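You operate a simulated robot arm through the tools that you are given. There is no shell and no other tool. Be economical: measure what you need, move in short steps, check, and stop when the job is done.

Carry out the task below with a simulated two-armed robot. There is one attempt and no reset: what you move stays moved.

## Task
Fit the yellow peg into the basket's steel socket, then line the basket and load the cake block.
Fine: hold the basket while the peg goes home. Wide paper round under the cake. Crush nothing.
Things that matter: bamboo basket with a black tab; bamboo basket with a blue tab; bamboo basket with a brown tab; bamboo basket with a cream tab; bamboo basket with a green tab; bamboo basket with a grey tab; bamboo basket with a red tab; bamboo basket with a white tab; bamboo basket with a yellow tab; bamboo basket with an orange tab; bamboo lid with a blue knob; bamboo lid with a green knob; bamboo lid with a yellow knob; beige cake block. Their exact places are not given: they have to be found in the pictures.

The check looks at the end state, three seconds after you hand in, the way a careful person would. Anything else that was tipped, shoved, dropped, spilled or broken makes it a failure.

## Robot
Two 7-joint arms with two-finger parallel grippers on one trunk, on a base that drives. Base frame: it is fixed to the floor where the robot stands at the start and does not move with it; the origin is under the middle of the robot, x ahead of it, y to its left, z up. Units: mm, rad, N and s.
The left shoulder is at the start at [70, 134, 1201], the right one opposite. Places, roughly: bamboo basket with a black tab (16x20x7 cm) [-3600, 300, 1000]; bamboo basket with a blue tab [-2250, 250, 1000]; bamboo basket with a brown tab (16x20x7 cm) [-3700, 400, 500]; bamboo basket with a cream tab (16x20x7 cm) [-3500, 400, 500]; bamboo basket with a green tab [-2750, 250, 1000]; bamboo basket with a grey tab (16x20x7 cm) [-3200, 400, 1100]; bamboo basket with a red tab [-2750, 250, 1000]; bamboo basket with a white tab (16x20x7 cm) [-3600, 300, 1000]; bamboo basket with a yellow tab [-2250, 250, 1000]; bamboo basket with an orange tab (16x20x7 cm) [-3900, 400, 500]; bamboo lid with a blue knob (16x16x8 cm) [-2500, 400, 500]; bamboo lid with a green knob (16x16x8 cm) [-2700, 400, 500]; bamboo lid with a yellow knob (16x16x8 cm) [-2900, 400, 500]; beige swirled buns [-3250, 250, 500]; black cube slider [500, 0, 300]; brown cube lever [500, 300, 900]. Payload 1.57 kg a hand.
The TCP of each hand is the grasp point between the finger pads, 30 mm short of the fingertips. In the tool frame z runs along the fingers and y along their closing line. The gripper opens to 80 mm. The fingers are 17 mm wide and 12 mm thick; the gripper's body (40 by 82 mm) begins 80 mm behind the TCP.
Orientation is that of the tool frame in the base frame, as a unit quaternion [x, y, z, w]. With the fingers straight down and closing along the base's y, the tool's x points along the base's -x, its y along +y and its z along -z.

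## Interface
- The arms move only by the tool move_arm. It takes "left_increments", "right_increments" or both (then of equal length, played together; a hand with none holds still); each is a list of rows, each a list of 3 entries, a list of its own where there are three numbers: the gripper command, from -1 (shut) to 1 (fully open), values between in proportion, then the shift along the base's x, y, z in units of 25 mm (1.0 is 25 mm), then the turn, a rotation vector about the base's x, y, z in units of 4 degrees (1.0 is 4 degrees). In form: [[fingers, [dx, dy, dz], [rx, ry, rz]], ...]. A call has 1 to 20 rows; each row shifts and turns the commanded pose from where the row before left it. A call with a number of a shift or a turn outside -1 to 1 is refused whole. Rows are played at 5 a second. More than 50 mm and 0.15 rad between two rows, or a gripper value outside its range, and nothing of the call is played. A pose out of reach is approached as far as the arm can. The call stops where the force on the tool passes 40 N (or 10 N more than at its start, if that is more) or the arm is blocked; 0.2 s more then pass. Each finger travels about 153 mm/s and halts on what it meets, pressing with about 38 N; the grip force reading is that of the motor and also rises with nothing between the fingers. The clock runs only during rows and for 0.2 s after the last one: add rows that do not move to give the fingers time. It gives the time, the measured TCP pose, the force on the tool (base axes), the opening and the grip force at its end, in the units of the frame above (readings bear some noise), with the torque about the TCP (base axes, N m) and any sound that the robot's microphone picked up, and new pictures: "pictures" is both (left out), scene, wrist or none (wrist: the cameras of the hands that moved).
- Cameras (640 x 400 px; columns grow to the right, rows downward): "scene" is now at [123.4, 46.4, 1428.8]; the picture's right is [0.51, -0.86, 0.00], its down [-0.58, -0.34, -0.74] and it looks along [0.64, 0.38, -0.67] (base axes); focal length 263 px, centre (320, 200). "left" rides on the left gripper at [72, 7, -122] in its tool frame; the picture's right is [-0.09, 1.00, 0.00], its down [-0.84, -0.08, -0.54] and it looks along [-0.54, -0.05, 0.84] (tool axes); focal length 238 px, centre (320, 200). "right" rides on the right gripper at [72, -7, -122] in its tool frame; the picture's right is [0.09, 1.00, 0.00], its down [-0.84, 0.08, -0.54] and it looks along [-0.54, 0.05, 0.84] (tool axes); focal length 238 px, centre (320, 200).
- raise_lower(by): slides the trunk up (or, below 0, down) by that many mm; the arms and the scene camera ride with it, the base frame stays. It gives what a move gives, with no picture.
- steer(legs): drives the robot by 1 to 6 legs, each [ahead, left, turn to the left] in mm, mm and rad, along the robot's own axes; the way and the turn of a leg run together, so that a leg with both is an arc; at most 1500 mm and 3.142 rad a leg. The arms and the cameras ride along, it lands a little off, and it stops where it bumps. It gives what a move gives, and a new picture of the scene camera.
- head_to(pan, tilt): turns the head with the scene camera to pan (to the left, within 1.501 rad either way) and tilt (down, from -0.506 to 1.204), counted from straight ahead of the robot. It gives what a move gives, and a new picture of the scene camera.
- point_at(camera, pixels): for up to 12 pixels [column, row] of the newest picture of that camera ("zoom" is the newest enlarged one), the place [x, y, z] in the base frame of the surface seen there, good to about 3 mm, but the place of the scene camera against the robot may be out by one fixed shift of up to 12 mm in any direction. No time passes.
- enlarge(camera, box): a new picture of the part [left, top, right, bottom] of that camera's present view, enlarged. No time passes.
- close_job(): hands the job in; it is judged then, once.

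Work in short steps. Measure before you move; look again where a grasp or a placing could have gone wrong, and mend it. You have 80 turns and 260 pictures in all, those below and enlarged ones among them. Open the grippers and draw the arms clear of the work before you hand the job in, unless the task says otherwise; then end with one line.

The tools are called by a JSON object that holds its "method" and its "body". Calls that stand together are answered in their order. move_arm: Moves the arms, as the interface text tells. Its arguments: {"type":"object","properties":{"left_increments":{"type":"array"},"right_increments":{"type":"array"},"pictures":{"type":"string","enum":["both","scene","wrist","none"]}},"required":[]} The other tools are called the same way: raise_lower (by) slides the trunk up or down; steer (legs) drives the base; head_to (pan, tilt) turns the head that bears the scene camera; point_at (camera, pixels) gives the place of the surface under pixels of a picture; enlarge (camera, box) takes an enlarged picture of a part of a camera's view; close_job () hands the job in.

At the start:

```text
time: 0.0
left_tcp_pos: [386.4, 395.3, 1132.9]
left_tool_rot: [-0.001, 1.0, 0.001, 0.0]
left_contact_force: [-0.4, 0.5, -0.5]
left_torque: [-0.05, 0.01, -0.02]
left_opening: 80.1
left_finger_force: 0.1
right_tcp_pos: [387.4, -43.6, 1106.1]
right_tool_rot: [0.0, 1.0, 0.0, 0.0]
right_contact_force: [0.0, 0.2, 0.1]
right_torque: [-0.01, 0.02, -0.03]
right_opening: 80.0
right_finger_force: 0.1
trunk travel left (down, up): [-775.0, 165.0]
robot x, y, heading: [-1.2, -0.8, -0.006]
head pan, tilt: [0.534, 0.737]
```

scene: 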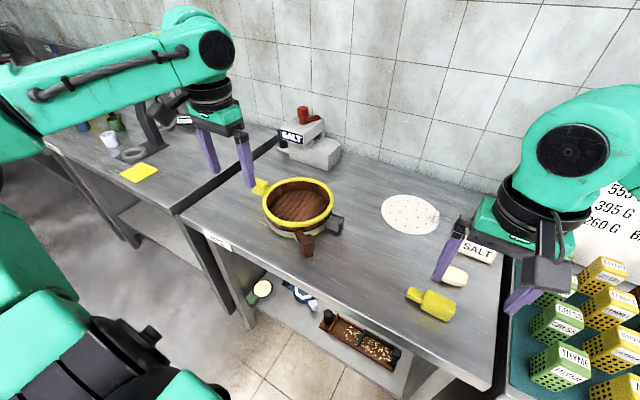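
right: 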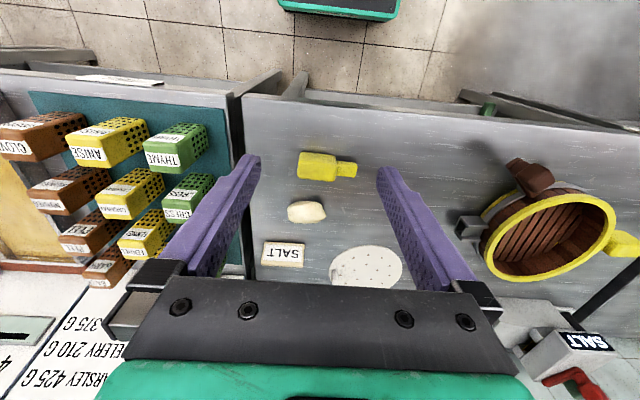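
left: 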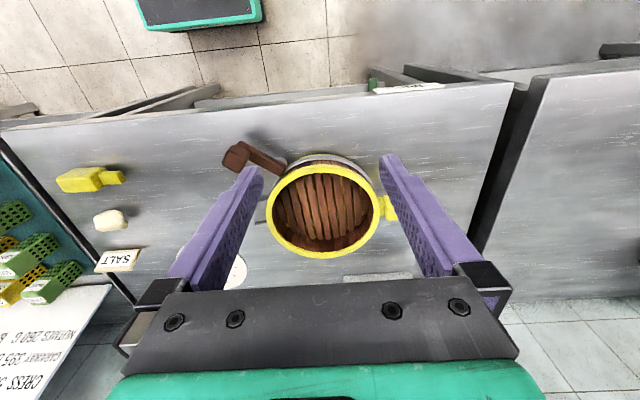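

The scene shows a basket at about (300,205) with a yellow block, brown handle and grey socket, a yellow peg at (432,302), a paper round at (410,213) and a cake at (453,275). I'll zoom in and measure these.

{"method": "enlarge", "body": {"camera": "scene", "box": [220, 90, 380, 190]}}

{"method": "enlarge", "body": {"camera": "scene", "box": [240, 165, 368, 265]}}

{"method": "enlarge", "body": {"camera": "scene", "box": [370, 180, 530, 340]}}

{"method": "point_at", "body": {"camera": "scene", "pixels": [[300, 205], [261, 188], [336, 225], [305, 245], [432, 302], [416, 295], [454, 275], [410, 213], [384, 208], [436, 218], [360, 260], [480, 250]]}}

{"method": "point_at", "body": {"camera": "left", "pixels": [[325, 205], [325, 165], [325, 253], [270, 205], [378, 205], [388, 207], [260, 160], [235, 157], [75, 182], [112, 178], [110, 220], [150, 200]]}}

```text
4.00 times, centred on (300, 140) of scene
```

zoom: 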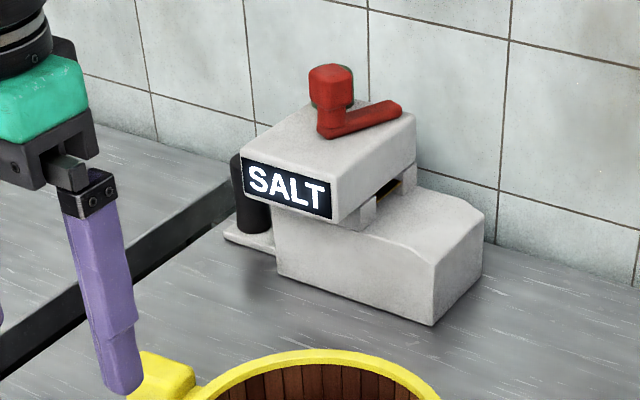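

```text
4.00 times, centred on (304, 215) of scene
```

zoom: 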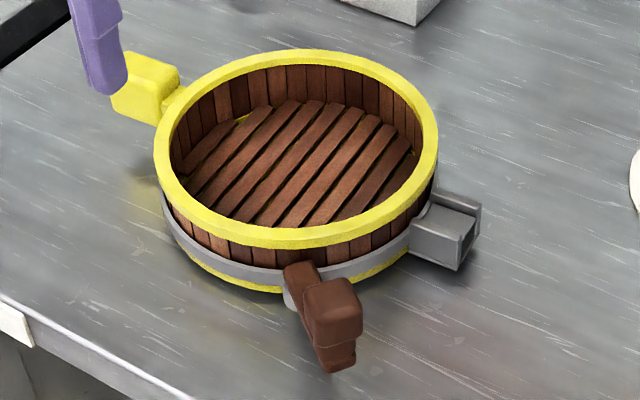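

```text
2.50 times, centred on (450, 260) of scene
```

zoom: 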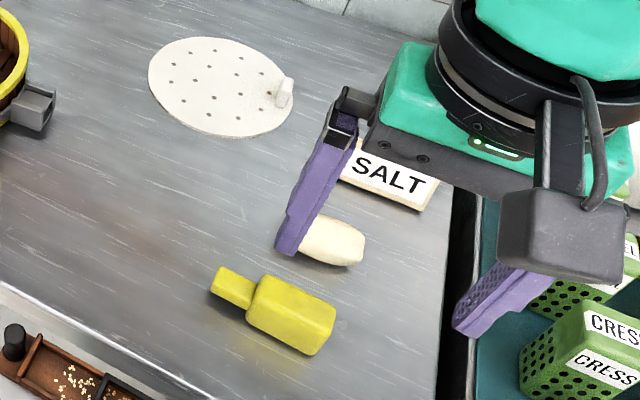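

```text
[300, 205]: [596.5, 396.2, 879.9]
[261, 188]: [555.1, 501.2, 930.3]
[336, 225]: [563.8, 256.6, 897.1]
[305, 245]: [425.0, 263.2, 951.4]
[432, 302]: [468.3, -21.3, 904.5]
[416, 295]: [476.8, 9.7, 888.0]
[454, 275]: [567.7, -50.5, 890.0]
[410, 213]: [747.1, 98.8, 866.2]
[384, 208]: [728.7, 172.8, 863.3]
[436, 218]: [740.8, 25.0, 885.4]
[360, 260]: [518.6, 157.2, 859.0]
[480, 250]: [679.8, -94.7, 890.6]
```

```text
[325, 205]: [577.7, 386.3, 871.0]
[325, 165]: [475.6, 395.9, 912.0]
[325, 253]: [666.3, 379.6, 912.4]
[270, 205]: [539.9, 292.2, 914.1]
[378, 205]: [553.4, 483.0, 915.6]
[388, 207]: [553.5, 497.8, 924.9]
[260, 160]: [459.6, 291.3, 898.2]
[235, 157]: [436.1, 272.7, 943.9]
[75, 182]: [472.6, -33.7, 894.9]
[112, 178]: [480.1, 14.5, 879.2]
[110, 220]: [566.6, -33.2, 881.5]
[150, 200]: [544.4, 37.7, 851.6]
```

Table is near z≈852. I'll look at the socket and the peg closer from the right and left cameras.

{"method": "enlarge", "body": {"camera": "right", "box": [440, 140, 640, 290]}}

{"method": "enlarge", "body": {"camera": "right", "box": [250, 140, 410, 290]}}

{"method": "enlarge", "body": {"camera": "scene", "box": [310, 205, 358, 245]}}

{"method": "enlarge", "body": {"camera": "scene", "box": [230, 260, 420, 390]}}

```text
2.67 times, centred on (540, 215) of right
```

zoom: 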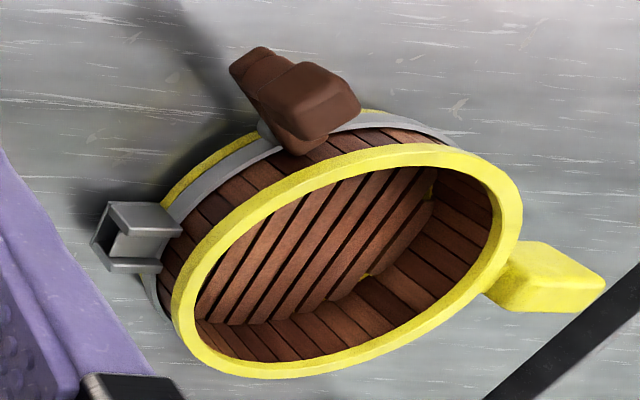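

```text
2.67 times, centred on (330, 215) of right
```

zoom: 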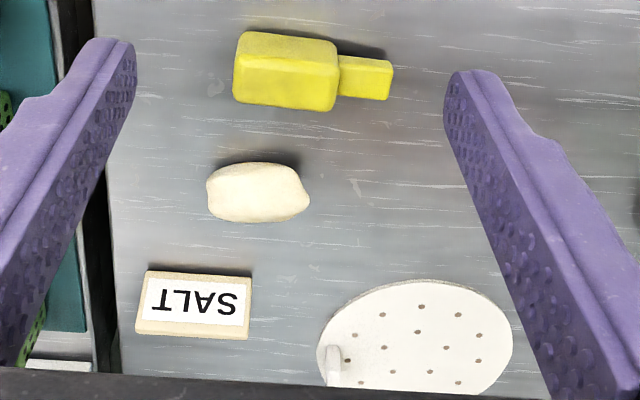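

```text
10.00 times, centred on (334, 225) of scene
```

zoom: 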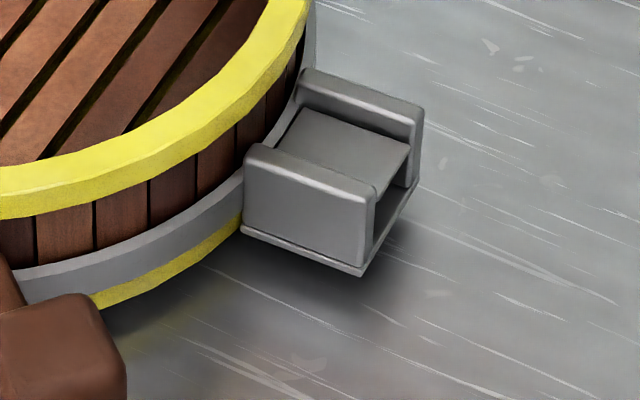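

```text
3.08 times, centred on (325, 325) of scene
```

zoom: 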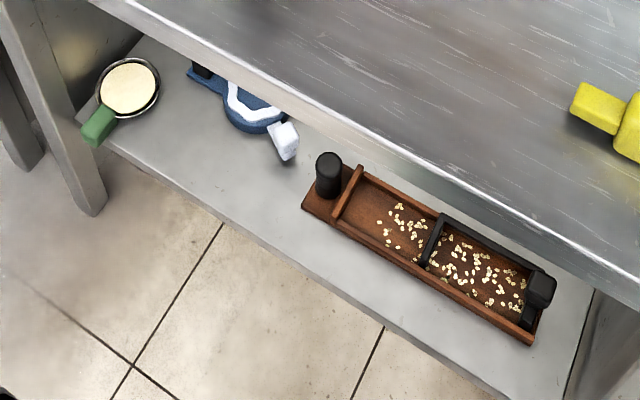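

The socket opens toward -y with a rectangular mouth. Before starting I'll look around for other paper rounds.

{"method": "head_to", "body": {"pan": -0.5, "tilt": 0.6}}

{"method": "head_to", "body": {"pan": 1.2, "tilt": 0.6}}

{"method": "head_to", "body": {"pan": 0.2, "tilt": 0.8}}

```text
time: 1.3
left_tcp_pos: [387.5, 396.0, 1132.5]
left_tool_rot: [-0.001, 1.0, 0.001, 0.0]
left_contact_force: [1.1, 0.8, 0.0]
left_torque: [0.0, -0.02, 0.03]
left_opening: 80.0
left_finger_force: 0.0
right_tcp_pos: [387.4, -41.4, 1107.5]
right_tool_rot: [0.0, 1.0, 0.0, 0.0]
right_contact_force: [-0.4, -0.1, 0.1]
right_torque: [0.01, 0.0, 0.0]
right_opening: 80.2
right_finger_force: 0.1
trunk travel left (down, up): [-775.0, 165.0]
robot x, y, heading: [-1.4, -1.3, 0.001]
head pan, tilt: [-0.499, 0.6]
```

scene: 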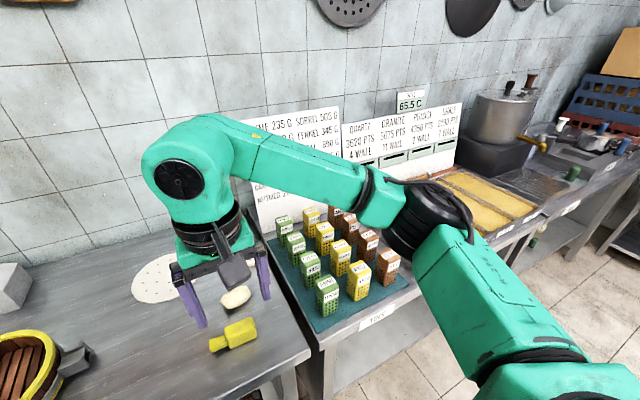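

```text
time: 3.0
left_tcp_pos: [387.8, 395.7, 1132.9]
left_tool_rot: [0.0, 1.0, 0.0, 0.0]
left_contact_force: [-1.5, 0.0, -0.4]
left_torque: [0.02, 0.02, -0.01]
left_opening: 80.0
left_finger_force: 0.0
right_tcp_pos: [387.7, -42.1, 1105.9]
right_tool_rot: [0.0, 1.0, 0.0, 0.0]
right_contact_force: [0.3, 0.6, 0.0]
right_torque: [0.0, -0.01, -0.01]
right_opening: 80.0
right_finger_force: 0.0
trunk travel left (down, up): [-775.0, 165.0]
robot x, y, heading: [2.5, 0.7, -0.0]
head pan, tilt: [1.201, 0.6]
```

scene: 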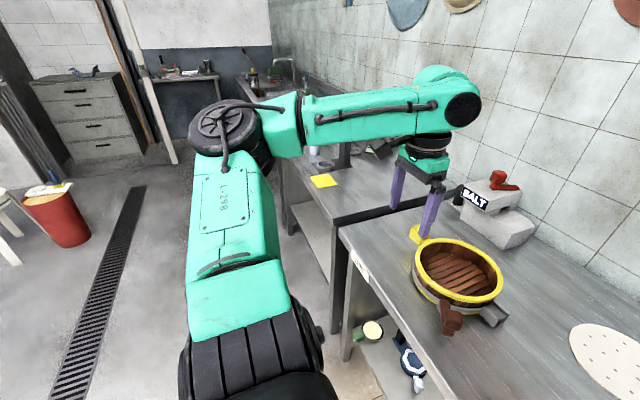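

```text
time: 4.3
left_tcp_pos: [387.1, 396.8, 1134.2]
left_tool_rot: [-0.001, 1.0, 0.0, 0.0]
left_contact_force: [0.2, -0.4, -0.1]
left_torque: [-0.01, -0.03, 0.0]
left_opening: 80.0
left_finger_force: 0.0
right_tcp_pos: [386.8, -42.2, 1106.6]
right_tool_rot: [0.001, 1.0, 0.0, -0.001]
right_contact_force: [0.6, 0.7, 0.3]
right_torque: [-0.01, 0.01, 0.02]
right_opening: 80.2
right_finger_force: 0.1
trunk travel left (down, up): [-775.0, 165.0]
robot x, y, heading: [0.7, 3.1, 0.0]
head pan, tilt: [0.201, 0.799]
```

scene: 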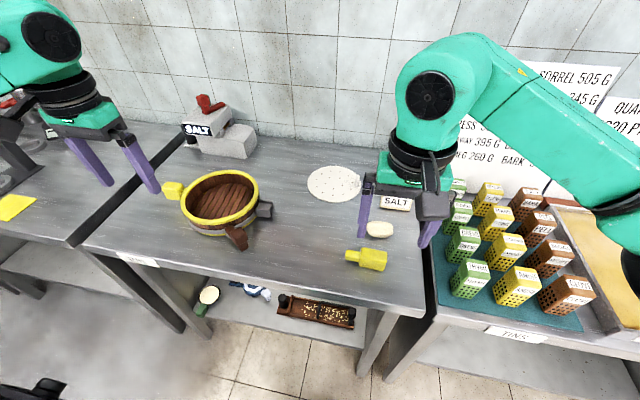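

There's one round (with a small pull tab) and one basket on the bench. I'll turn both hands 90°, right one over the peg (camera on its -y side) and left one over the yellow handle (camera on its +y side).

{"method": "move_arm", "body": {"left_increments": [[1, [0.336, 0.212, -0.1], [0, 0, -1]], [1, [0.336, 0.212, -0.1], [0, 0, -1]], [1, [0.336, 0.212, -0.1], [0, 0, -1]], [1, [0.336, 0.212, -0.1], [0, 0, -1]], [1, [0.336, 0.212, -0.1], [0, 0, -1]], [1, [0.336, 0.212, -0.1], [0, 0, -1]], [1, [0.336, 0.212, -0.1], [0, 0, -1]], [1, [0.336, 0.212, -0.1], [0, 0, -1]], [1, [0.336, 0.212, -0.1], [0, 0, -1]], [1, [0.336, 0.212, -0.1], [0, 0, -1]], [1, [0.336, 0.212, -0.1], [0, 0, -1]], [1, [0.336, 0.212, -0.1], [0, 0, -1]], [1, [0.336, 0.212, -0.1], [0, 0, -1]], [1, [0.336, 0.212, -0.1], [0, 0, -1]], [1, [0.336, 0.212, -0.1], [0, 0, -1]], [1, [0.336, 0.212, -0.1], [0, 0, -1]], [1, [0.336, 0.212, -0.1], [0, 0, -1]], [1, [0.336, 0.212, -0.1], [0, 0, -1]], [1, [0.336, 0.212, -0.1], [0, 0, -1]], [1, [0.336, 0.212, -0.1], [0, 0, -1]]], "right_increments": [[1, [0.17, 0, -0.14], [0, 0, 1]], [1, [0.17, 0, -0.14], [0, 0, 1]], [1, [0.17, 0, -0.14], [0, 0, 1]], [1, [0.17, 0, -0.14], [0, 0, 1]], [1, [0.17, 0, -0.14], [0, 0, 1]], [1, [0.17, 0, -0.14], [0, 0, 1]], [1, [0.17, 0, -0.14], [0, 0, 1]], [1, [0.17, 0, -0.14], [0, 0, 1]], [1, [0.17, 0, -0.14], [0, 0, 1]], [1, [0.17, 0, -0.14], [0, 0, 1]], [1, [0.17, 0, -0.14], [0, 0, 1]], [1, [0.17, 0, -0.14], [0, 0, 1]], [1, [0.17, 0, -0.14], [0, 0, 1]], [1, [0.17, 0, -0.14], [0, 0, 1]], [1, [0.17, 0, -0.14], [0, 0, 1]], [1, [0.17, 0, -0.14], [0, 0, 1]], [1, [0.17, 0, -0.14], [0, 0, 1]], [1, [0.17, 0, -0.14], [0, 0, 1]], [1, [0.17, 0, -0.14], [0, 0, 1]], [1, [0.17, 0, -0.14], [0, 0, 1]]]}}

```text
time: 8.5
left_tcp_pos: [526.6, 483.5, 1091.3]
left_tool_rot: [0.559, 0.829, 0.001, 0.0]
left_contact_force: [-0.3, 1.2, -0.5]
left_torque: [0.01, 0.02, -0.02]
left_opening: 80.1
left_finger_force: 0.0
left hand out of reach, approached as far as the arm can: row 17, 18, 19, 20
right_tcp_pos: [438.3, -43.8, 1063.6]
right_tool_rot: [-0.405, 0.914, 0.001, -0.001]
right_contact_force: [0.0, 0.9, 0.2]
right_torque: [-0.02, 0.0, -0.05]
right_opening: 80.0
right_finger_force: 0.1
right hand out of reach, approached as far as the arm can: row 13, 14, 15, 16, 17, 18, 19, 20
trunk travel left (down, up): [-775.0, 165.0]
robot x, y, heading: [0.1, 0.1, -0.004]
head pan, tilt: [0.201, 0.799]
```

scene: 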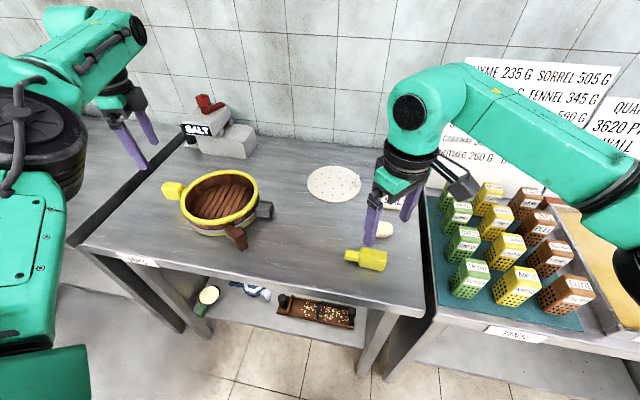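
right: 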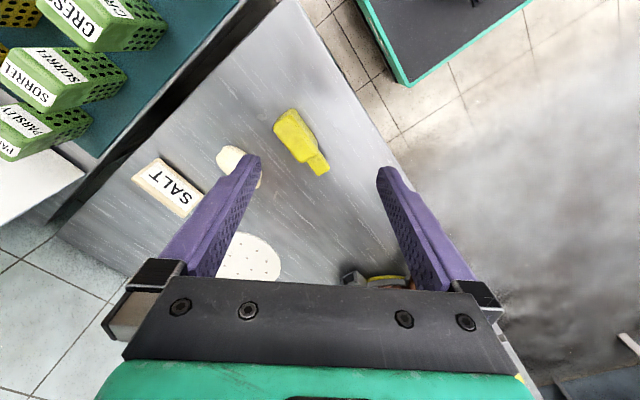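
left: 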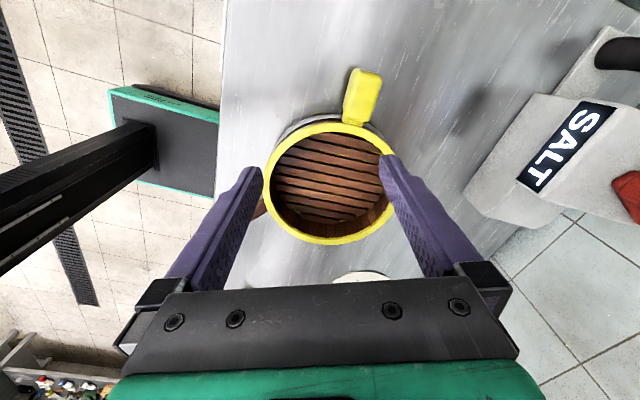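

Both hands stopped on reach while turning (right at ~48°, left at ~68°). I'll measure the base's edge and the bench edge to see how much closer the robot can stand.

{"method": "point_at", "body": {"camera": "right", "pixels": [[404, 84], [450, 50], [370, 10], [500, 20], [393, 150], [340, 75], [295, 130], [320, 165], [230, 158], [350, 270]]}}

{"method": "point_at", "body": {"camera": "left", "pixels": [[112, 92], [165, 92], [220, 124], [165, 150], [222, 60], [365, 90], [350, 115], [330, 128], [330, 242], [270, 185], [395, 185], [262, 200]]}}

```text
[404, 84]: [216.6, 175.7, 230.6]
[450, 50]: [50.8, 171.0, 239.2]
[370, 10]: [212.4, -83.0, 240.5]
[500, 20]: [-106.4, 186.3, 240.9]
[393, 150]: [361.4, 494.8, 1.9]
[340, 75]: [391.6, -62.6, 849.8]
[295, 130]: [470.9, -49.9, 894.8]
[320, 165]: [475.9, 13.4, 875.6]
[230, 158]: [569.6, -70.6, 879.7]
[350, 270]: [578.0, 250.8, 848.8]
```

```text
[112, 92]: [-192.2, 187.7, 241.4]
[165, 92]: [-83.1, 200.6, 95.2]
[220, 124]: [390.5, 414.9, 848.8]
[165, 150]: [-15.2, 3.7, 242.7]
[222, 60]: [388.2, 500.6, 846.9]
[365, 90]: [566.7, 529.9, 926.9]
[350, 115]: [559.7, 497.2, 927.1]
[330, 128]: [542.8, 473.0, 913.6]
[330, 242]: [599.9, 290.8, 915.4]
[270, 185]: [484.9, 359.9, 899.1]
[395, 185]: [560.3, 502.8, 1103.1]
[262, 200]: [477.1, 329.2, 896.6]
```

The base front is at x≈217 and the bench edge at x≈390, so I can come ~120 mm closer and should centre on y≈220. I'll first draw the arms back, then drive.

{"method": "move_arm", "body": {"left_increments": [[1, [-1, -1, 0], [0, 0, 0]], [1, [-1, -1, 0], [0, 0, 0]], [1, [-1, -1, 0], [0, 0, 0]], [1, [-1, -1, 0], [0, 0, 0]], [1, [-1, -1, 0], [0, 0, 0]], [1, [-1, -1, 0], [0, 0, 0]], [1, [-1, -1, 0], [0, 0, 0]]], "right_increments": [[1, [-0.6, 0, 0.3], [0, 0, 0]], [1, [-0.6, 0, 0.3], [0, 0, 0]], [1, [-0.6, 0, 0.3], [0, 0, 0]], [1, [-0.6, 0, 0], [0, 0, 0]], [1, [-0.6, -0.5, 0], [0, 0, 0]], [1, [-0.6, -1, 0], [0, 0, 0]], [1, [-0.6, -1, 0], [0, 0, 0]]], "pictures": "none"}}

{"method": "steer", "body": {"legs": [[0, 220, 0], [120, 0, 0]]}}

```text
time: 10.1
left_tcp_pos: [349.6, 305.9, 1091.6]
left_tool_rot: [0.559, 0.829, 0.002, 0.001]
left_contact_force: [-0.5, 0.1, -0.4]
left_torque: [0.04, -0.02, -0.02]
left_opening: 80.2
left_finger_force: 0.1
right_tcp_pos: [331.3, -108.3, 1086.9]
right_tool_rot: [-0.407, 0.913, 0.001, 0.002]
right_contact_force: [-0.1, 0.3, 0.4]
right_torque: [0.03, -0.01, -0.04]
right_opening: 79.8
right_finger_force: 0.1
trunk travel left (down, up): [-775.0, 165.0]
robot x, y, heading: [-0.8, -1.0, -0.008]
head pan, tilt: [0.201, 0.799]
```

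```text
time: 12.6
left_tcp_pos: [470.2, 528.9, 1090.2]
left_tool_rot: [0.558, 0.83, 0.001, 0.001]
left_contact_force: [0.6, 0.4, 0.4]
left_torque: [0.01, 0.01, 0.02]
left_opening: 80.1
left_finger_force: 0.1
right_tcp_pos: [453.7, 115.4, 1086.9]
right_tool_rot: [-0.407, 0.914, -0.001, 0.001]
right_contact_force: [-0.5, 0.2, -0.1]
right_torque: [0.0, -0.02, 0.01]
right_opening: 80.1
right_finger_force: 0.0
trunk travel left (down, up): [-775.0, 165.0]
robot x, y, heading: [122.4, 218.9, 0.003]
head pan, tilt: [0.201, 0.799]
```

scene: 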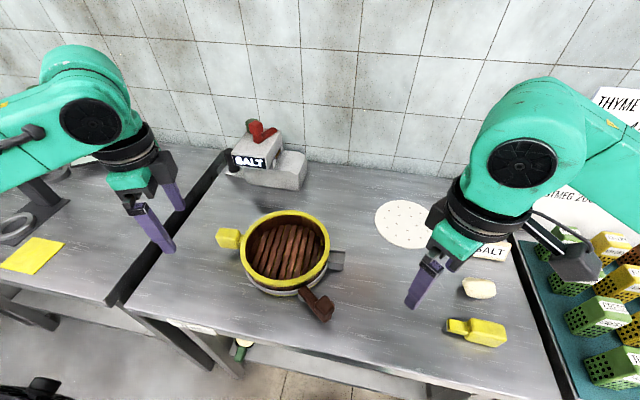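

Now I'll try finishing the turns: right to over the peg (~[470,-20,1000]), left over the yellow handle.

{"method": "move_arm", "body": {"left_increments": [[1, [0.33, -0.02, -0.2], [0, 0, -0.5]], [1, [0.33, -0.02, -0.2], [0, 0, -0.5]], [1, [0.33, -0.02, -0.2], [0, 0, -0.5]], [1, [0.33, -0.02, -0.2], [0, 0, -0.5]], [1, [0.33, -0.02, -0.2], [0, 0, -0.5]], [1, [0.33, -0.02, -0.2], [0, 0, -0.5]], [1, [0.33, -0.02, -0.2], [0, 0, -0.5]], [1, [0.33, -0.02, -0.2], [0, 0, -0.5]], [1, [0.33, -0.02, -0.2], [0, 0, -0.5]], [1, [0.33, -0.02, -0.2], [0, 0, -0.5]], [1, [0.33, -0.02, -0.2], [0, 0, -0.5]]], "right_increments": [[1, [0.05, -0.49, -0.31], [0, 0, 0.95]], [1, [0.05, -0.49, -0.31], [0, 0, 0.95]], [1, [0.05, -0.49, -0.31], [0, 0, 0.95]], [1, [0.05, -0.49, -0.31], [0, 0, 0.95]], [1, [0.05, -0.49, -0.31], [0, 0, 0.95]], [1, [0.05, -0.49, -0.31], [0, 0, 0.95]], [1, [0.05, -0.49, -0.31], [0, 0, 0.95]], [1, [0.05, -0.49, -0.31], [0, 0, 0.95]], [1, [0.05, -0.49, -0.31], [0, 0, 0.95]], [1, [0.05, -0.49, -0.31], [0, 0, 0.95]], [1, [0.05, -0.49, -0.31], [0, 0, 0.95]]]}}

```text
time: 15.0
left_tcp_pos: [562.1, 521.2, 1036.0]
left_tool_rot: [0.707, 0.707, 0.001, 0.001]
left_contact_force: [1.1, -1.1, 0.1]
left_torque: [0.01, -0.01, 0.0]
left_opening: 80.2
left_finger_force: 0.1
right_tcp_pos: [418.0, 80.1, 1066.5]
right_tool_rot: [-0.523, 0.851, -0.045, 0.011]
right_contact_force: [-0.6, -0.3, 0.0]
right_torque: [0.01, -0.06, -0.03]
right_opening: 80.0
right_finger_force: 0.0
right hand out of reach, approached as far as the arm can: row 3, 4, 5, 6, 7, 8, 9, 10, 11
trunk travel left (down, up): [-775.0, 165.0]
robot x, y, heading: [121.3, 220.8, 0.004]
head pan, tilt: [0.201, 0.799]
```

scene: 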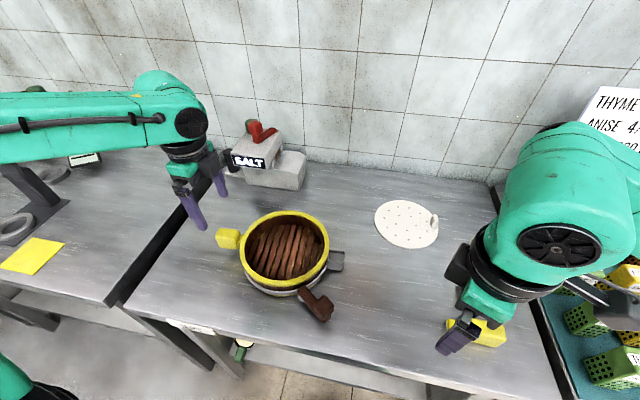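
right: 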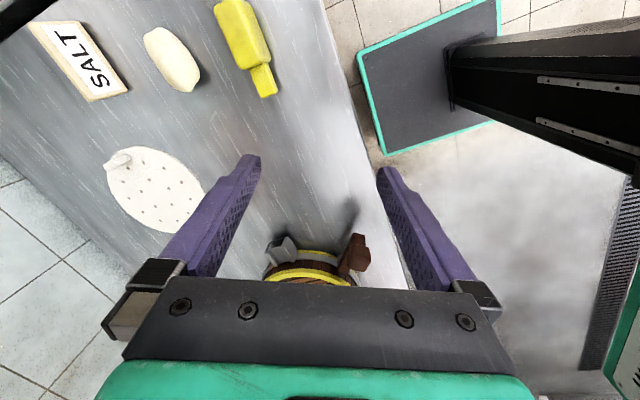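
left: 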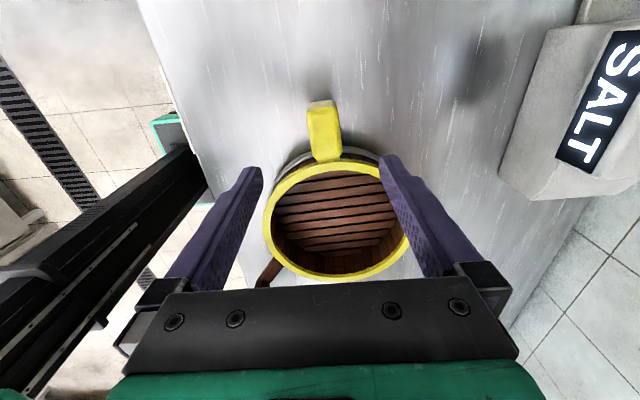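

The left hand turned fully, but the right stalled at z≈1065 as in the first try, so it seems limited in height relative to the shoulder rather than in yaw. I'll raise both hands and level the right one, then lower the trunk so the arms work near their ready height.

{"method": "move_arm", "body": {"left_increments": [[1, [0, 0.1, 1], [0, 0, 0]], [1, [0, 0.1, 1], [0, 0, 0]], [1, [0, 0.1, 1], [0, 0, 0]], [1, [0, 0.1, 1], [0, 0, 0]]], "right_increments": [[1, [0.2, -0.3, 0.8], [0.46, 0.47, 0]], [1, [0.2, -0.3, 0.8], [0.47, 0.48, 0]], [1, [0.2, -0.5, 0], [0, 0, 0]], [1, [0.2, -0.5, 0], [0, 0, 0]]], "pictures": "none"}}

{"method": "raise_lower", "body": {"by": -150}}

```text
time: 16.0
left_tcp_pos: [562.4, 534.1, 1134.7]
left_tool_rot: [0.707, 0.708, 0.0, 0.001]
left_contact_force: [-0.1, 0.9, 0.0]
left_torque: [0.03, 0.0, 0.01]
left_opening: 80.0
left_finger_force: 0.1
right_tcp_pos: [416.9, 93.7, 1107.4]
right_tool_rot: [-0.531, 0.847, 0.004, -0.001]
right_contact_force: [-0.2, 0.2, 0.0]
right_torque: [0.0, -0.03, 0.0]
right_opening: 79.9
right_finger_force: 0.0
right hand out of reach, approached as far as the arm can: row 1, 2, 3, 4
trunk travel left (down, up): [-775.0, 165.0]
robot x, y, heading: [119.9, 216.4, 0.0]
head pan, tilt: [0.201, 0.799]
```

```text
time: 17.8
left_tcp_pos: [562.2, 534.3, 985.0]
left_tool_rot: [0.707, 0.707, 0.0, 0.0]
left_contact_force: [1.1, -0.7, -0.4]
left_torque: [-0.03, 0.02, 0.0]
left_opening: 79.9
left_finger_force: 0.1
right_tcp_pos: [417.0, 92.9, 956.8]
right_tool_rot: [-0.531, 0.847, 0.004, 0.0]
right_contact_force: [0.6, 1.2, 0.2]
right_torque: [0.02, -0.02, -0.01]
right_opening: 80.2
right_finger_force: 0.0
trunk travel left (down, up): [-625.0, 315.0]
robot x, y, heading: [121.9, 217.9, 0.004]
head pan, tilt: [0.201, 0.799]
```

The right hand hit a yaw limit (about +62°), while the left does −90° with ease, so the arms look alike rather than mirrored. I'll turn the right hand the other way, to −90°.

{"method": "move_arm", "body": {"right_increments": [[1, [0, -0.2, 0.3], [0, 0, -1]], [1, [0, -0.2, 0.3], [0, 0, -1]], [1, [0, -0.2, 0.3], [0, 0, -1]], [1, [0, -0.2, 0.3], [0, 0, -1]], [1, [0, -0.2, 0], [0, 0, -1]], [1, [0, -0.2, 0], [0, 0, -1]], [1, [0, -0.2, 0], [0, 0, -1]], [1, [0, -0.2, 0], [0, 0, -1]], [1, [0, -0.2, 0], [0, 0, -1]], [1, [0, -0.2, 0], [0, 0, -1]], [1, [0, -0.2, 0], [0, 0, -1]], [1, [0, -0.2, 0], [0, 0, -1]], [1, [0, -0.2, 0], [0, 0, -1]], [1, [0, -0.2, 0], [0, 0, -1]], [1, [0, -0.2, 0], [0, 0, -1]], [1, [0, -0.2, 0], [0, 0, -1]], [1, [0, -0.2, 0], [0, 0, -1]], [1, [0, -0.2, 0], [0, 0, -1]], [1, [0, -0.2, 0], [0, 0, -1]], [1, [0, -0.2, 0], [0, 0, -1]]], "pictures": "none"}}

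{"method": "move_arm", "body": {"right_increments": [[1, [0.1, -0.05, 0], [0, 0, -1]], [1, [0.1, -0.05, 0], [0, 0, -1]], [1, [0.1, -0.05, 0], [0, 0, -1]], [1, [0.1, -0.05, 0], [0, 0, -1]], [1, [0.1, -0.05, 0], [0, 0, -1]], [1, [0.1, -0.05, 0], [0, 0, -1]], [1, [0.1, -0.05, 0], [0, 0, -1]], [1, [0.1, -0.05, 0], [0, 0, -1]], [1, [0.1, -0.05, 0], [0, 0, -1]], [1, [0.1, -0.05, 0], [0, 0, -1]], [1, [0.1, -0.05, 0], [0, 0, -1]], [1, [0.1, -0.05, 0], [0, 0, -1]], [1, [0.1, -0.05, 0], [0, 0, -1]], [1, [0.1, -0.05, 0], [0, 0, -1]], [1, [0.1, -0.05, 0], [0, 0, -1]], [1, [0.1, -0.05, 0], [0, 0, -1]], [1, [0.1, -0.05, 0], [0, 0, -1]], [1, [0.1, -0.05, 0], [0, 0, -1]], [1, [0.1, -0.05, 0], [0, 0, -0.5]]]}}

```text
time: 22.0
left_tcp_pos: [561.7, 533.2, 984.7]
left_tool_rot: [0.706, 0.708, 0.001, 0.001]
left_contact_force: [1.0, 1.0, -0.2]
left_torque: [0.02, -0.01, -0.03]
left_opening: 80.0
left_finger_force: 0.0
right_tcp_pos: [416.8, -6.8, 986.0]
right_tool_rot: [0.138, 0.99, 0.004, 0.003]
right_contact_force: [-0.8, 0.2, -0.4]
right_torque: [-0.03, -0.02, 0.0]
right_opening: 80.0
right_finger_force: 0.2
trunk travel left (down, up): [-625.0, 315.0]
robot x, y, heading: [124.2, 218.9, 0.001]
head pan, tilt: [0.201, 0.799]
```

```text
time: 26.0
left_tcp_pos: [561.7, 532.9, 984.4]
left_tool_rot: [0.705, 0.709, 0.0, 0.001]
left_contact_force: [-0.3, 1.1, -0.1]
left_torque: [0.01, -0.01, -0.04]
left_opening: 79.9
left_finger_force: 0.1
right_tcp_pos: [464.0, -29.5, 986.1]
right_tool_rot: [0.706, 0.708, 0.001, 0.004]
right_contact_force: [-0.1, 0.6, -0.4]
right_torque: [0.0, 0.0, 0.02]
right_opening: 80.2
right_finger_force: 0.1
trunk travel left (down, up): [-625.0, 315.0]
robot x, y, heading: [120.2, 218.7, 0.003]
head pan, tilt: [0.201, 0.799]
```

scene: 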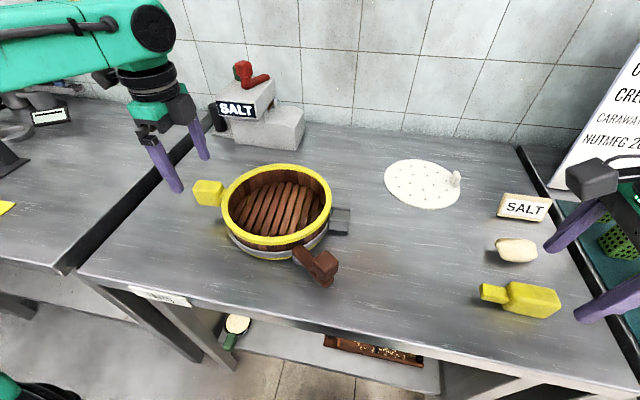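
right: 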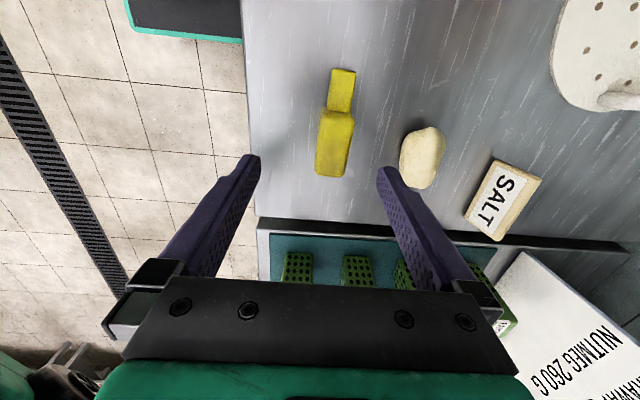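

The right hand now sits at −90°. I'll measure the peg in the right picture, the handle and rim in the left, and zoom in on the socket.

{"method": "point_at", "body": {"camera": "right", "pixels": [[330, 72], [353, 75], [329, 104], [351, 107], [324, 113], [354, 115], [319, 155], [348, 158], [333, 135], [340, 90], [318, 173], [345, 175]]}}

{"method": "enlarge", "body": {"camera": "right", "box": [290, 50, 390, 200]}}

{"method": "enlarge", "body": {"camera": "scene", "box": [310, 195, 366, 245]}}

{"method": "enlarge", "body": {"camera": "left", "box": [240, 60, 440, 290]}}

```text
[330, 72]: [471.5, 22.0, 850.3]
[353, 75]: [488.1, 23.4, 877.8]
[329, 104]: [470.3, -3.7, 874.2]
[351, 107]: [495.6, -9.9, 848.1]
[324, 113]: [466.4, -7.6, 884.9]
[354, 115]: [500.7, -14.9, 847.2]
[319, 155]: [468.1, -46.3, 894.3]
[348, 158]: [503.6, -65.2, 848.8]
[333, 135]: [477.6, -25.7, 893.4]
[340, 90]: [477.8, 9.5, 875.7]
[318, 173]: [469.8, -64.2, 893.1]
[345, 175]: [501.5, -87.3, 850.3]
```

```text
2.67 times, centred on (340, 125) of right
```

zoom: 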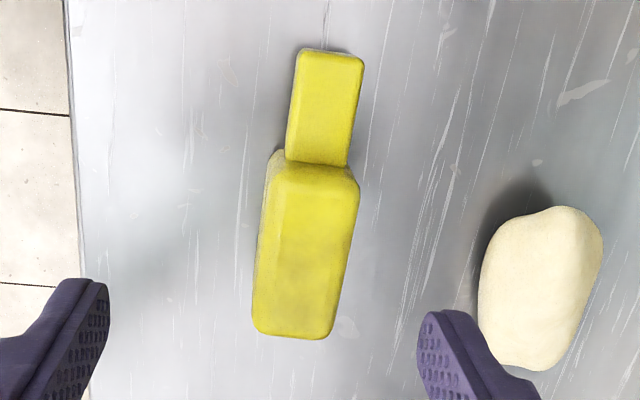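

```text
8.00 times, centred on (338, 220) of scene
```

zoom: 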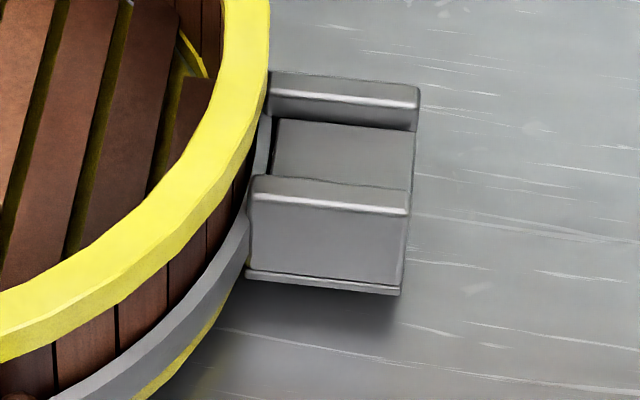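

```text
1.74 times, centred on (340, 175) of left
```

zoom: 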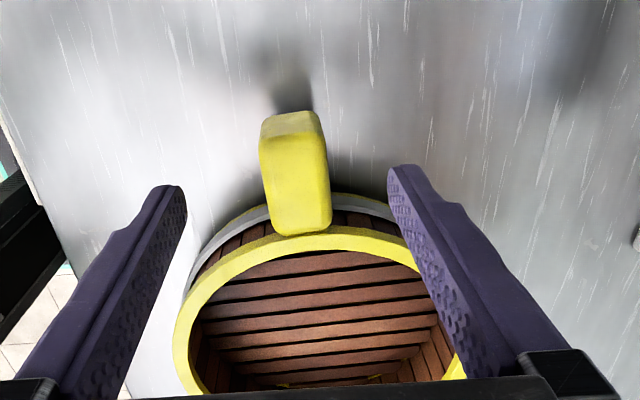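

The peg axis is clear, but I need the socket mouth's height and size. I'll raise both hands and drive right for a view into the mouth.

{"method": "move_arm", "body": {"left_increments": [[1, [0, 0, 1], [0, 0, 0]], [1, [0, 0, 1], [0, 0, 0]], [1, [0, 0, 0.5], [0, 0, 0]]], "right_increments": [[1, [0, 0, 1], [0, 0, 0]], [1, [0, 0, 1], [0, 0, 0]], [1, [0, 0, 1], [0, 0, 0]]], "pictures": "none"}}

{"method": "steer", "body": {"legs": [[0, -320, 0]]}}

{"method": "head_to", "body": {"pan": 0.6, "tilt": 0.7}}

```text
time: 26.8
left_tcp_pos: [561.6, 533.2, 1047.9]
left_tool_rot: [0.706, 0.708, 0.0, 0.001]
left_contact_force: [0.3, -0.3, -0.1]
left_torque: [-0.02, 0.02, -0.01]
left_opening: 80.0
left_finger_force: 0.1
right_tcp_pos: [463.9, -29.6, 1063.4]
right_tool_rot: [0.706, 0.708, 0.002, 0.003]
right_contact_force: [-0.9, 0.0, -0.7]
right_torque: [-0.01, -0.01, 0.0]
right_opening: 80.1
right_finger_force: 0.0
trunk travel left (down, up): [-625.0, 315.0]
robot x, y, heading: [120.1, 216.2, 0.004]
head pan, tilt: [0.201, 0.799]
```

```text
time: 28.9
left_tcp_pos: [562.3, 211.3, 1046.8]
left_tool_rot: [0.706, 0.708, 0.0, 0.001]
left_contact_force: [0.4, -0.7, -1.1]
left_torque: [-0.01, -0.01, -0.01]
left_opening: 80.0
left_finger_force: 0.1
right_tcp_pos: [463.3, -349.8, 1063.3]
right_tool_rot: [0.706, 0.708, 0.001, 0.004]
right_contact_force: [-0.3, -0.2, -0.6]
right_torque: [-0.03, 0.01, -0.03]
right_opening: 79.9
right_finger_force: 0.0
trunk travel left (down, up): [-625.0, 315.0]
robot x, y, heading: [120.3, -98.0, -0.002]
head pan, tilt: [0.201, 0.799]
```

scene: 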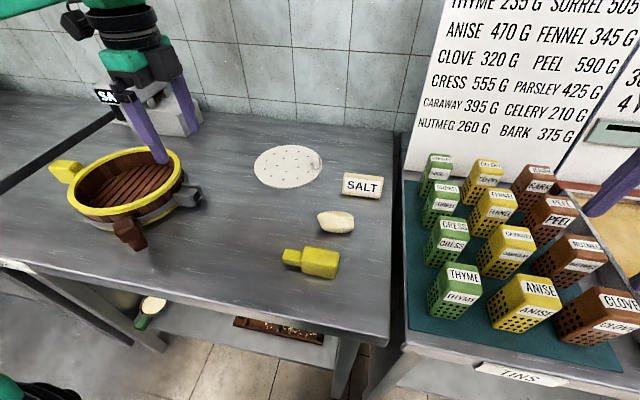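

```text
time: 29.8
left_tcp_pos: [561.8, 210.2, 1046.8]
left_tool_rot: [0.706, 0.708, 0.0, 0.0]
left_contact_force: [-0.2, -0.2, 0.1]
left_torque: [-0.02, -0.02, -0.04]
left_opening: 80.1
left_finger_force: 0.1
right_tcp_pos: [464.2, -351.7, 1062.0]
right_tool_rot: [0.706, 0.708, 0.001, 0.005]
right_contact_force: [0.1, -0.1, 0.1]
right_torque: [0.02, 0.0, 0.0]
right_opening: 80.0
right_finger_force: 0.1
trunk travel left (down, up): [-625.0, 315.0]
robot x, y, heading: [119.8, -104.1, 0.002]
head pan, tilt: [0.6, 0.7]
```

scene: 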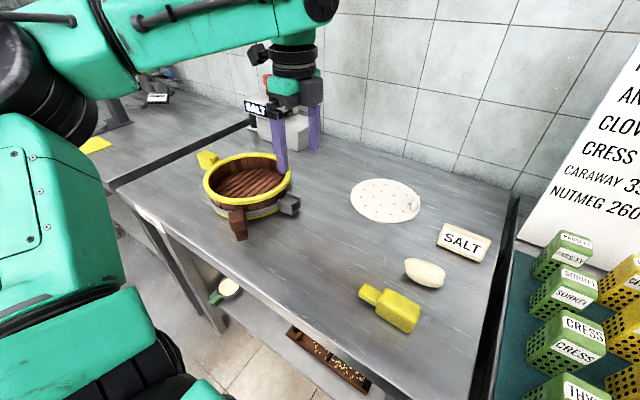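

The mouth is now in view at (290,205). I'll zoom in on the socket and then on the peg.

{"method": "enlarge", "body": {"camera": "scene", "box": [340, 270, 436, 330]}}

{"method": "enlarge", "body": {"camera": "scene", "box": [270, 190, 310, 220]}}

```text
6.67 times, centred on (388, 300) of scene
```

zoom: 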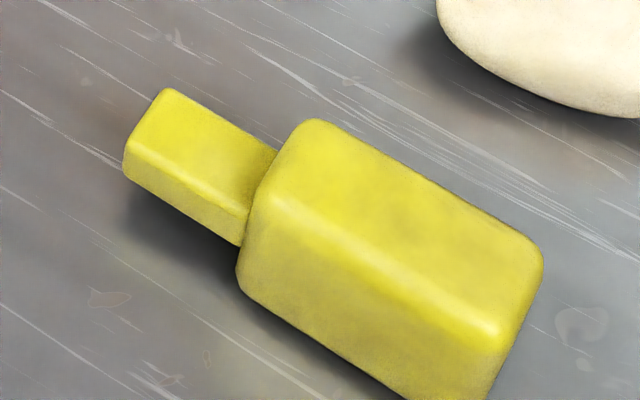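

```text
13.33 times, centred on (290, 205) of scene
```

zoom: 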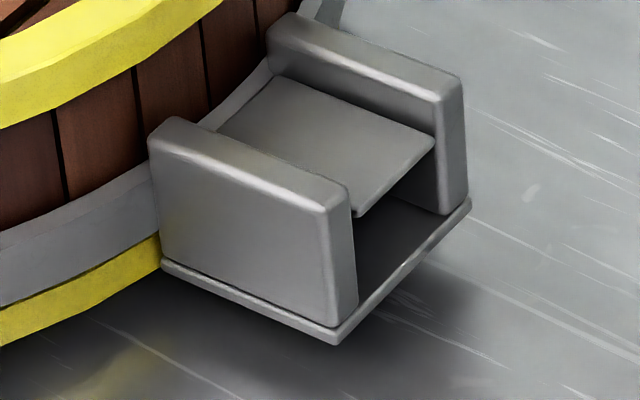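

The socket is a tunnel with a floor plate, two walls and a thin roof set below the wall tops. I'll measure it.

{"method": "point_at", "body": {"camera": "zoom", "pixels": [[335, 335], [465, 205], [330, 200], [442, 95], [360, 210], [428, 145], [290, 100], [355, 290], [345, 260], [180, 125], [290, 20], [300, 250]]}}

{"method": "point_at", "body": {"camera": "scene", "pixels": [[292, 240], [364, 291], [374, 300], [376, 295], [402, 307], [388, 291], [413, 320], [383, 309], [250, 179], [250, 214], [260, 156], [207, 160]]}}

```text
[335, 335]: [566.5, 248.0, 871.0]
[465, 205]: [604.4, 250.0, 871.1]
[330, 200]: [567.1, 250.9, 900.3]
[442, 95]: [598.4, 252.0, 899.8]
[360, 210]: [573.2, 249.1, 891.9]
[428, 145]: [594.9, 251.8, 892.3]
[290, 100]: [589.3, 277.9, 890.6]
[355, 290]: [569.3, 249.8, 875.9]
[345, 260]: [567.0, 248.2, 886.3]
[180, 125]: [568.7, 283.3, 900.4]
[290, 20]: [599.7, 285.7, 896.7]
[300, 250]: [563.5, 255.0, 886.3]
```

```text
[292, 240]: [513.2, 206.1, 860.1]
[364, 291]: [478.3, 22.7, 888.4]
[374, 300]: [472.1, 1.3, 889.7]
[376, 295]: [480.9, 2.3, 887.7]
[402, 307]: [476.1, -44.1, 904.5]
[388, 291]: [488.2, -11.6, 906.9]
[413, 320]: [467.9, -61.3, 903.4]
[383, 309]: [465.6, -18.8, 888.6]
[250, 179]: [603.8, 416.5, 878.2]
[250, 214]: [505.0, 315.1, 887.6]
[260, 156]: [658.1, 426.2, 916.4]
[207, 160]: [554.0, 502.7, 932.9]
```

Socket (after removing the scene's +10 mm z bias): outer x 564–604, inner ~23 mm wide, mouth at y≈249, inside z≈865–880. The tenon is ~21 mm wide with its top at 876, and the peg axis lies along y at x≈478. Driving back.

{"method": "steer", "body": {"legs": [[0, 322, 0]]}}

{"method": "head_to", "body": {"pan": -0.1, "tilt": 0.9}}

```text
time: 31.9
left_tcp_pos: [561.1, 529.3, 1046.3]
left_tool_rot: [0.705, 0.709, 0.0, 0.001]
left_contact_force: [-0.4, -1.1, 0.0]
left_torque: [0.01, 0.01, -0.02]
left_opening: 80.0
left_finger_force: 0.1
right_tcp_pos: [465.1, -30.7, 1060.8]
right_tool_rot: [0.705, 0.71, 0.001, 0.004]
right_contact_force: [-0.3, -0.1, 0.1]
right_torque: [-0.03, -0.04, 0.0]
right_opening: 80.0
right_finger_force: 0.1
trunk travel left (down, up): [-625.0, 315.0]
robot x, y, heading: [123.4, 216.8, 0.004]
head pan, tilt: [0.6, 0.7]
```

scene: 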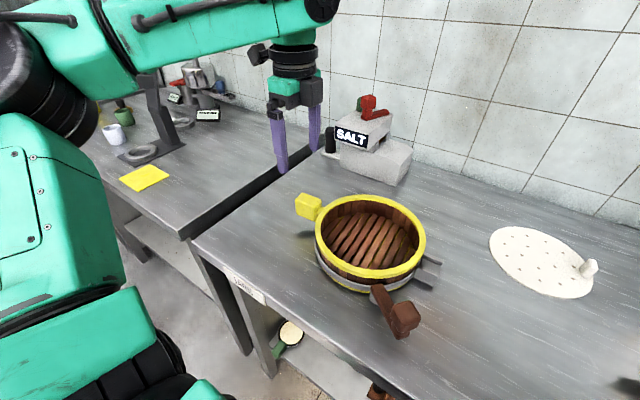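

```text
time: 33.0
left_tcp_pos: [560.4, 531.1, 1045.6]
left_tool_rot: [0.705, 0.709, 0.001, 0.0]
left_contact_force: [-0.4, 0.6, 0.5]
left_torque: [0.01, 0.01, 0.0]
left_opening: 80.0
left_finger_force: 0.1
right_tcp_pos: [464.9, -30.7, 1061.3]
right_tool_rot: [0.705, 0.709, 0.001, 0.004]
right_contact_force: [-0.1, 1.2, 0.0]
right_torque: [-0.04, 0.0, -0.01]
right_opening: 80.1
right_finger_force: 0.1
trunk travel left (down, up): [-625.0, 315.0]
robot x, y, heading: [118.7, 215.4, 0.01]
head pan, tilt: [-0.099, 0.901]
```

scene: 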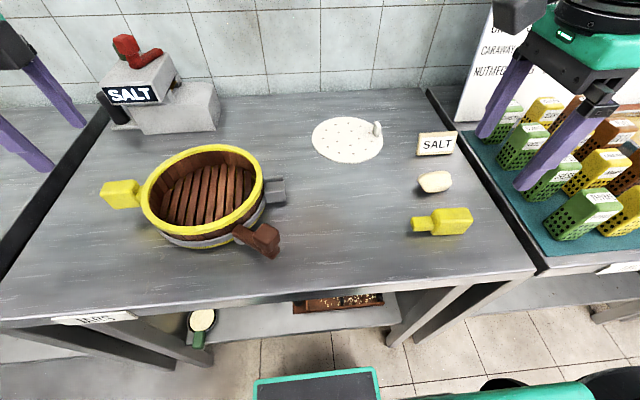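

Descending the right hand open over the peg body to about [478.5, −37, 888].

{"method": "move_arm", "body": {"right_increments": [[1, [0.27, -0.12, -1], [0, 0, 0]], [1, [0.27, -0.13, -1], [0, 0, 0]], [1, [0, 0, -1], [0, 0, 0]], [1, [0, 0, -1], [0, 0, 0]], [1, [0, 0, -1], [0, 0, 0]], [1, [0, 0, -1], [0, 0, 0]], [1, [0, 0, -0.94], [0, 0, 0]]], "pictures": "wrist"}}

```text
time: 34.6
left_tcp_pos: [561.7, 530.1, 1046.3]
left_tool_rot: [0.706, 0.709, 0.0, 0.001]
left_contact_force: [-1.2, 0.0, 0.2]
left_torque: [0.01, -0.01, 0.0]
left_opening: 80.2
left_finger_force: 0.0
right_tcp_pos: [478.1, -38.4, 889.7]
right_tool_rot: [0.704, 0.71, 0.001, 0.004]
right_contact_force: [-0.1, 0.0, 0.5]
right_torque: [-0.01, -0.01, 0.02]
right_opening: 80.1
right_finger_force: 0.1
trunk travel left (down, up): [-625.0, 315.0]
robot x, y, heading: [121.3, 213.6, 0.001]
head pan, tilt: [-0.099, 0.901]
```

right: 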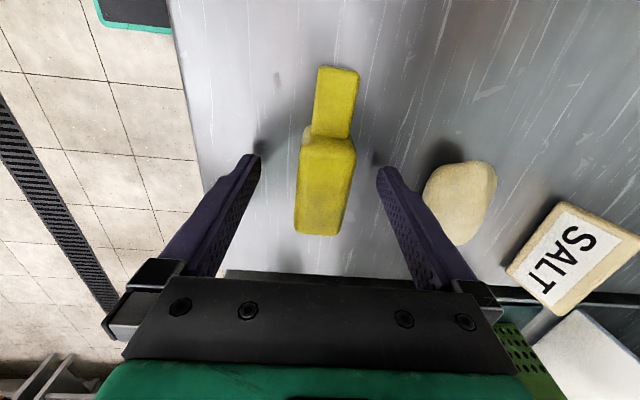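

The peg sits between the fingers (325,185). Closing with a couple of hold rows, then lifting 12 mm.

{"method": "move_arm", "body": {"right_increments": [[-1, [0, 0, 0], [0, 0, 0]], [-1, [0, 0, 0], [0, 0, 0]], [-1, [0, 0, 0], [0, 0, 0]], [-1, [0, 0, 0.5], [0, 0, 0]], [-1, [0, 0, 1], [0, 0, 0]], [-1, [0, 0, 1], [0, 0, 0]]], "pictures": "wrist"}}

```text
time: 36.0
left_tcp_pos: [561.4, 531.4, 1046.6]
left_tool_rot: [0.705, 0.709, 0.001, 0.001]
left_contact_force: [-0.9, 0.6, -0.7]
left_torque: [0.0, -0.01, -0.01]
left_opening: 79.7
left_finger_force: 0.0
right_tcp_pos: [477.3, -38.8, 951.5]
right_tool_rot: [0.705, 0.709, 0.001, 0.005]
right_contact_force: [0.5, 0.3, 0.3]
right_torque: [0.02, 0.03, 0.01]
right_opening: 31.2
right_finger_force: 37.8
trunk travel left (down, up): [-625.0, 315.0]
robot x, y, heading: [121.9, 217.4, 0.006]
head pan, tilt: [-0.099, 0.901]
```

right: 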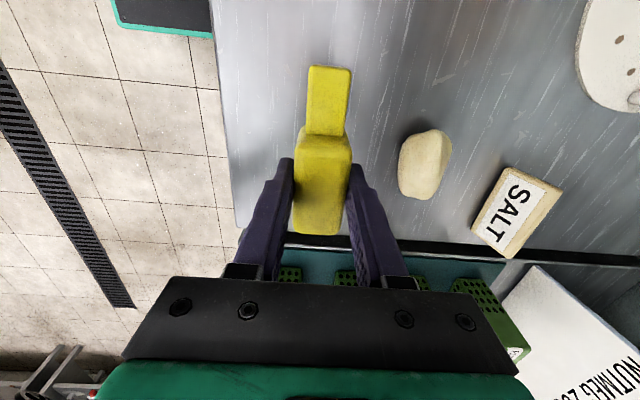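

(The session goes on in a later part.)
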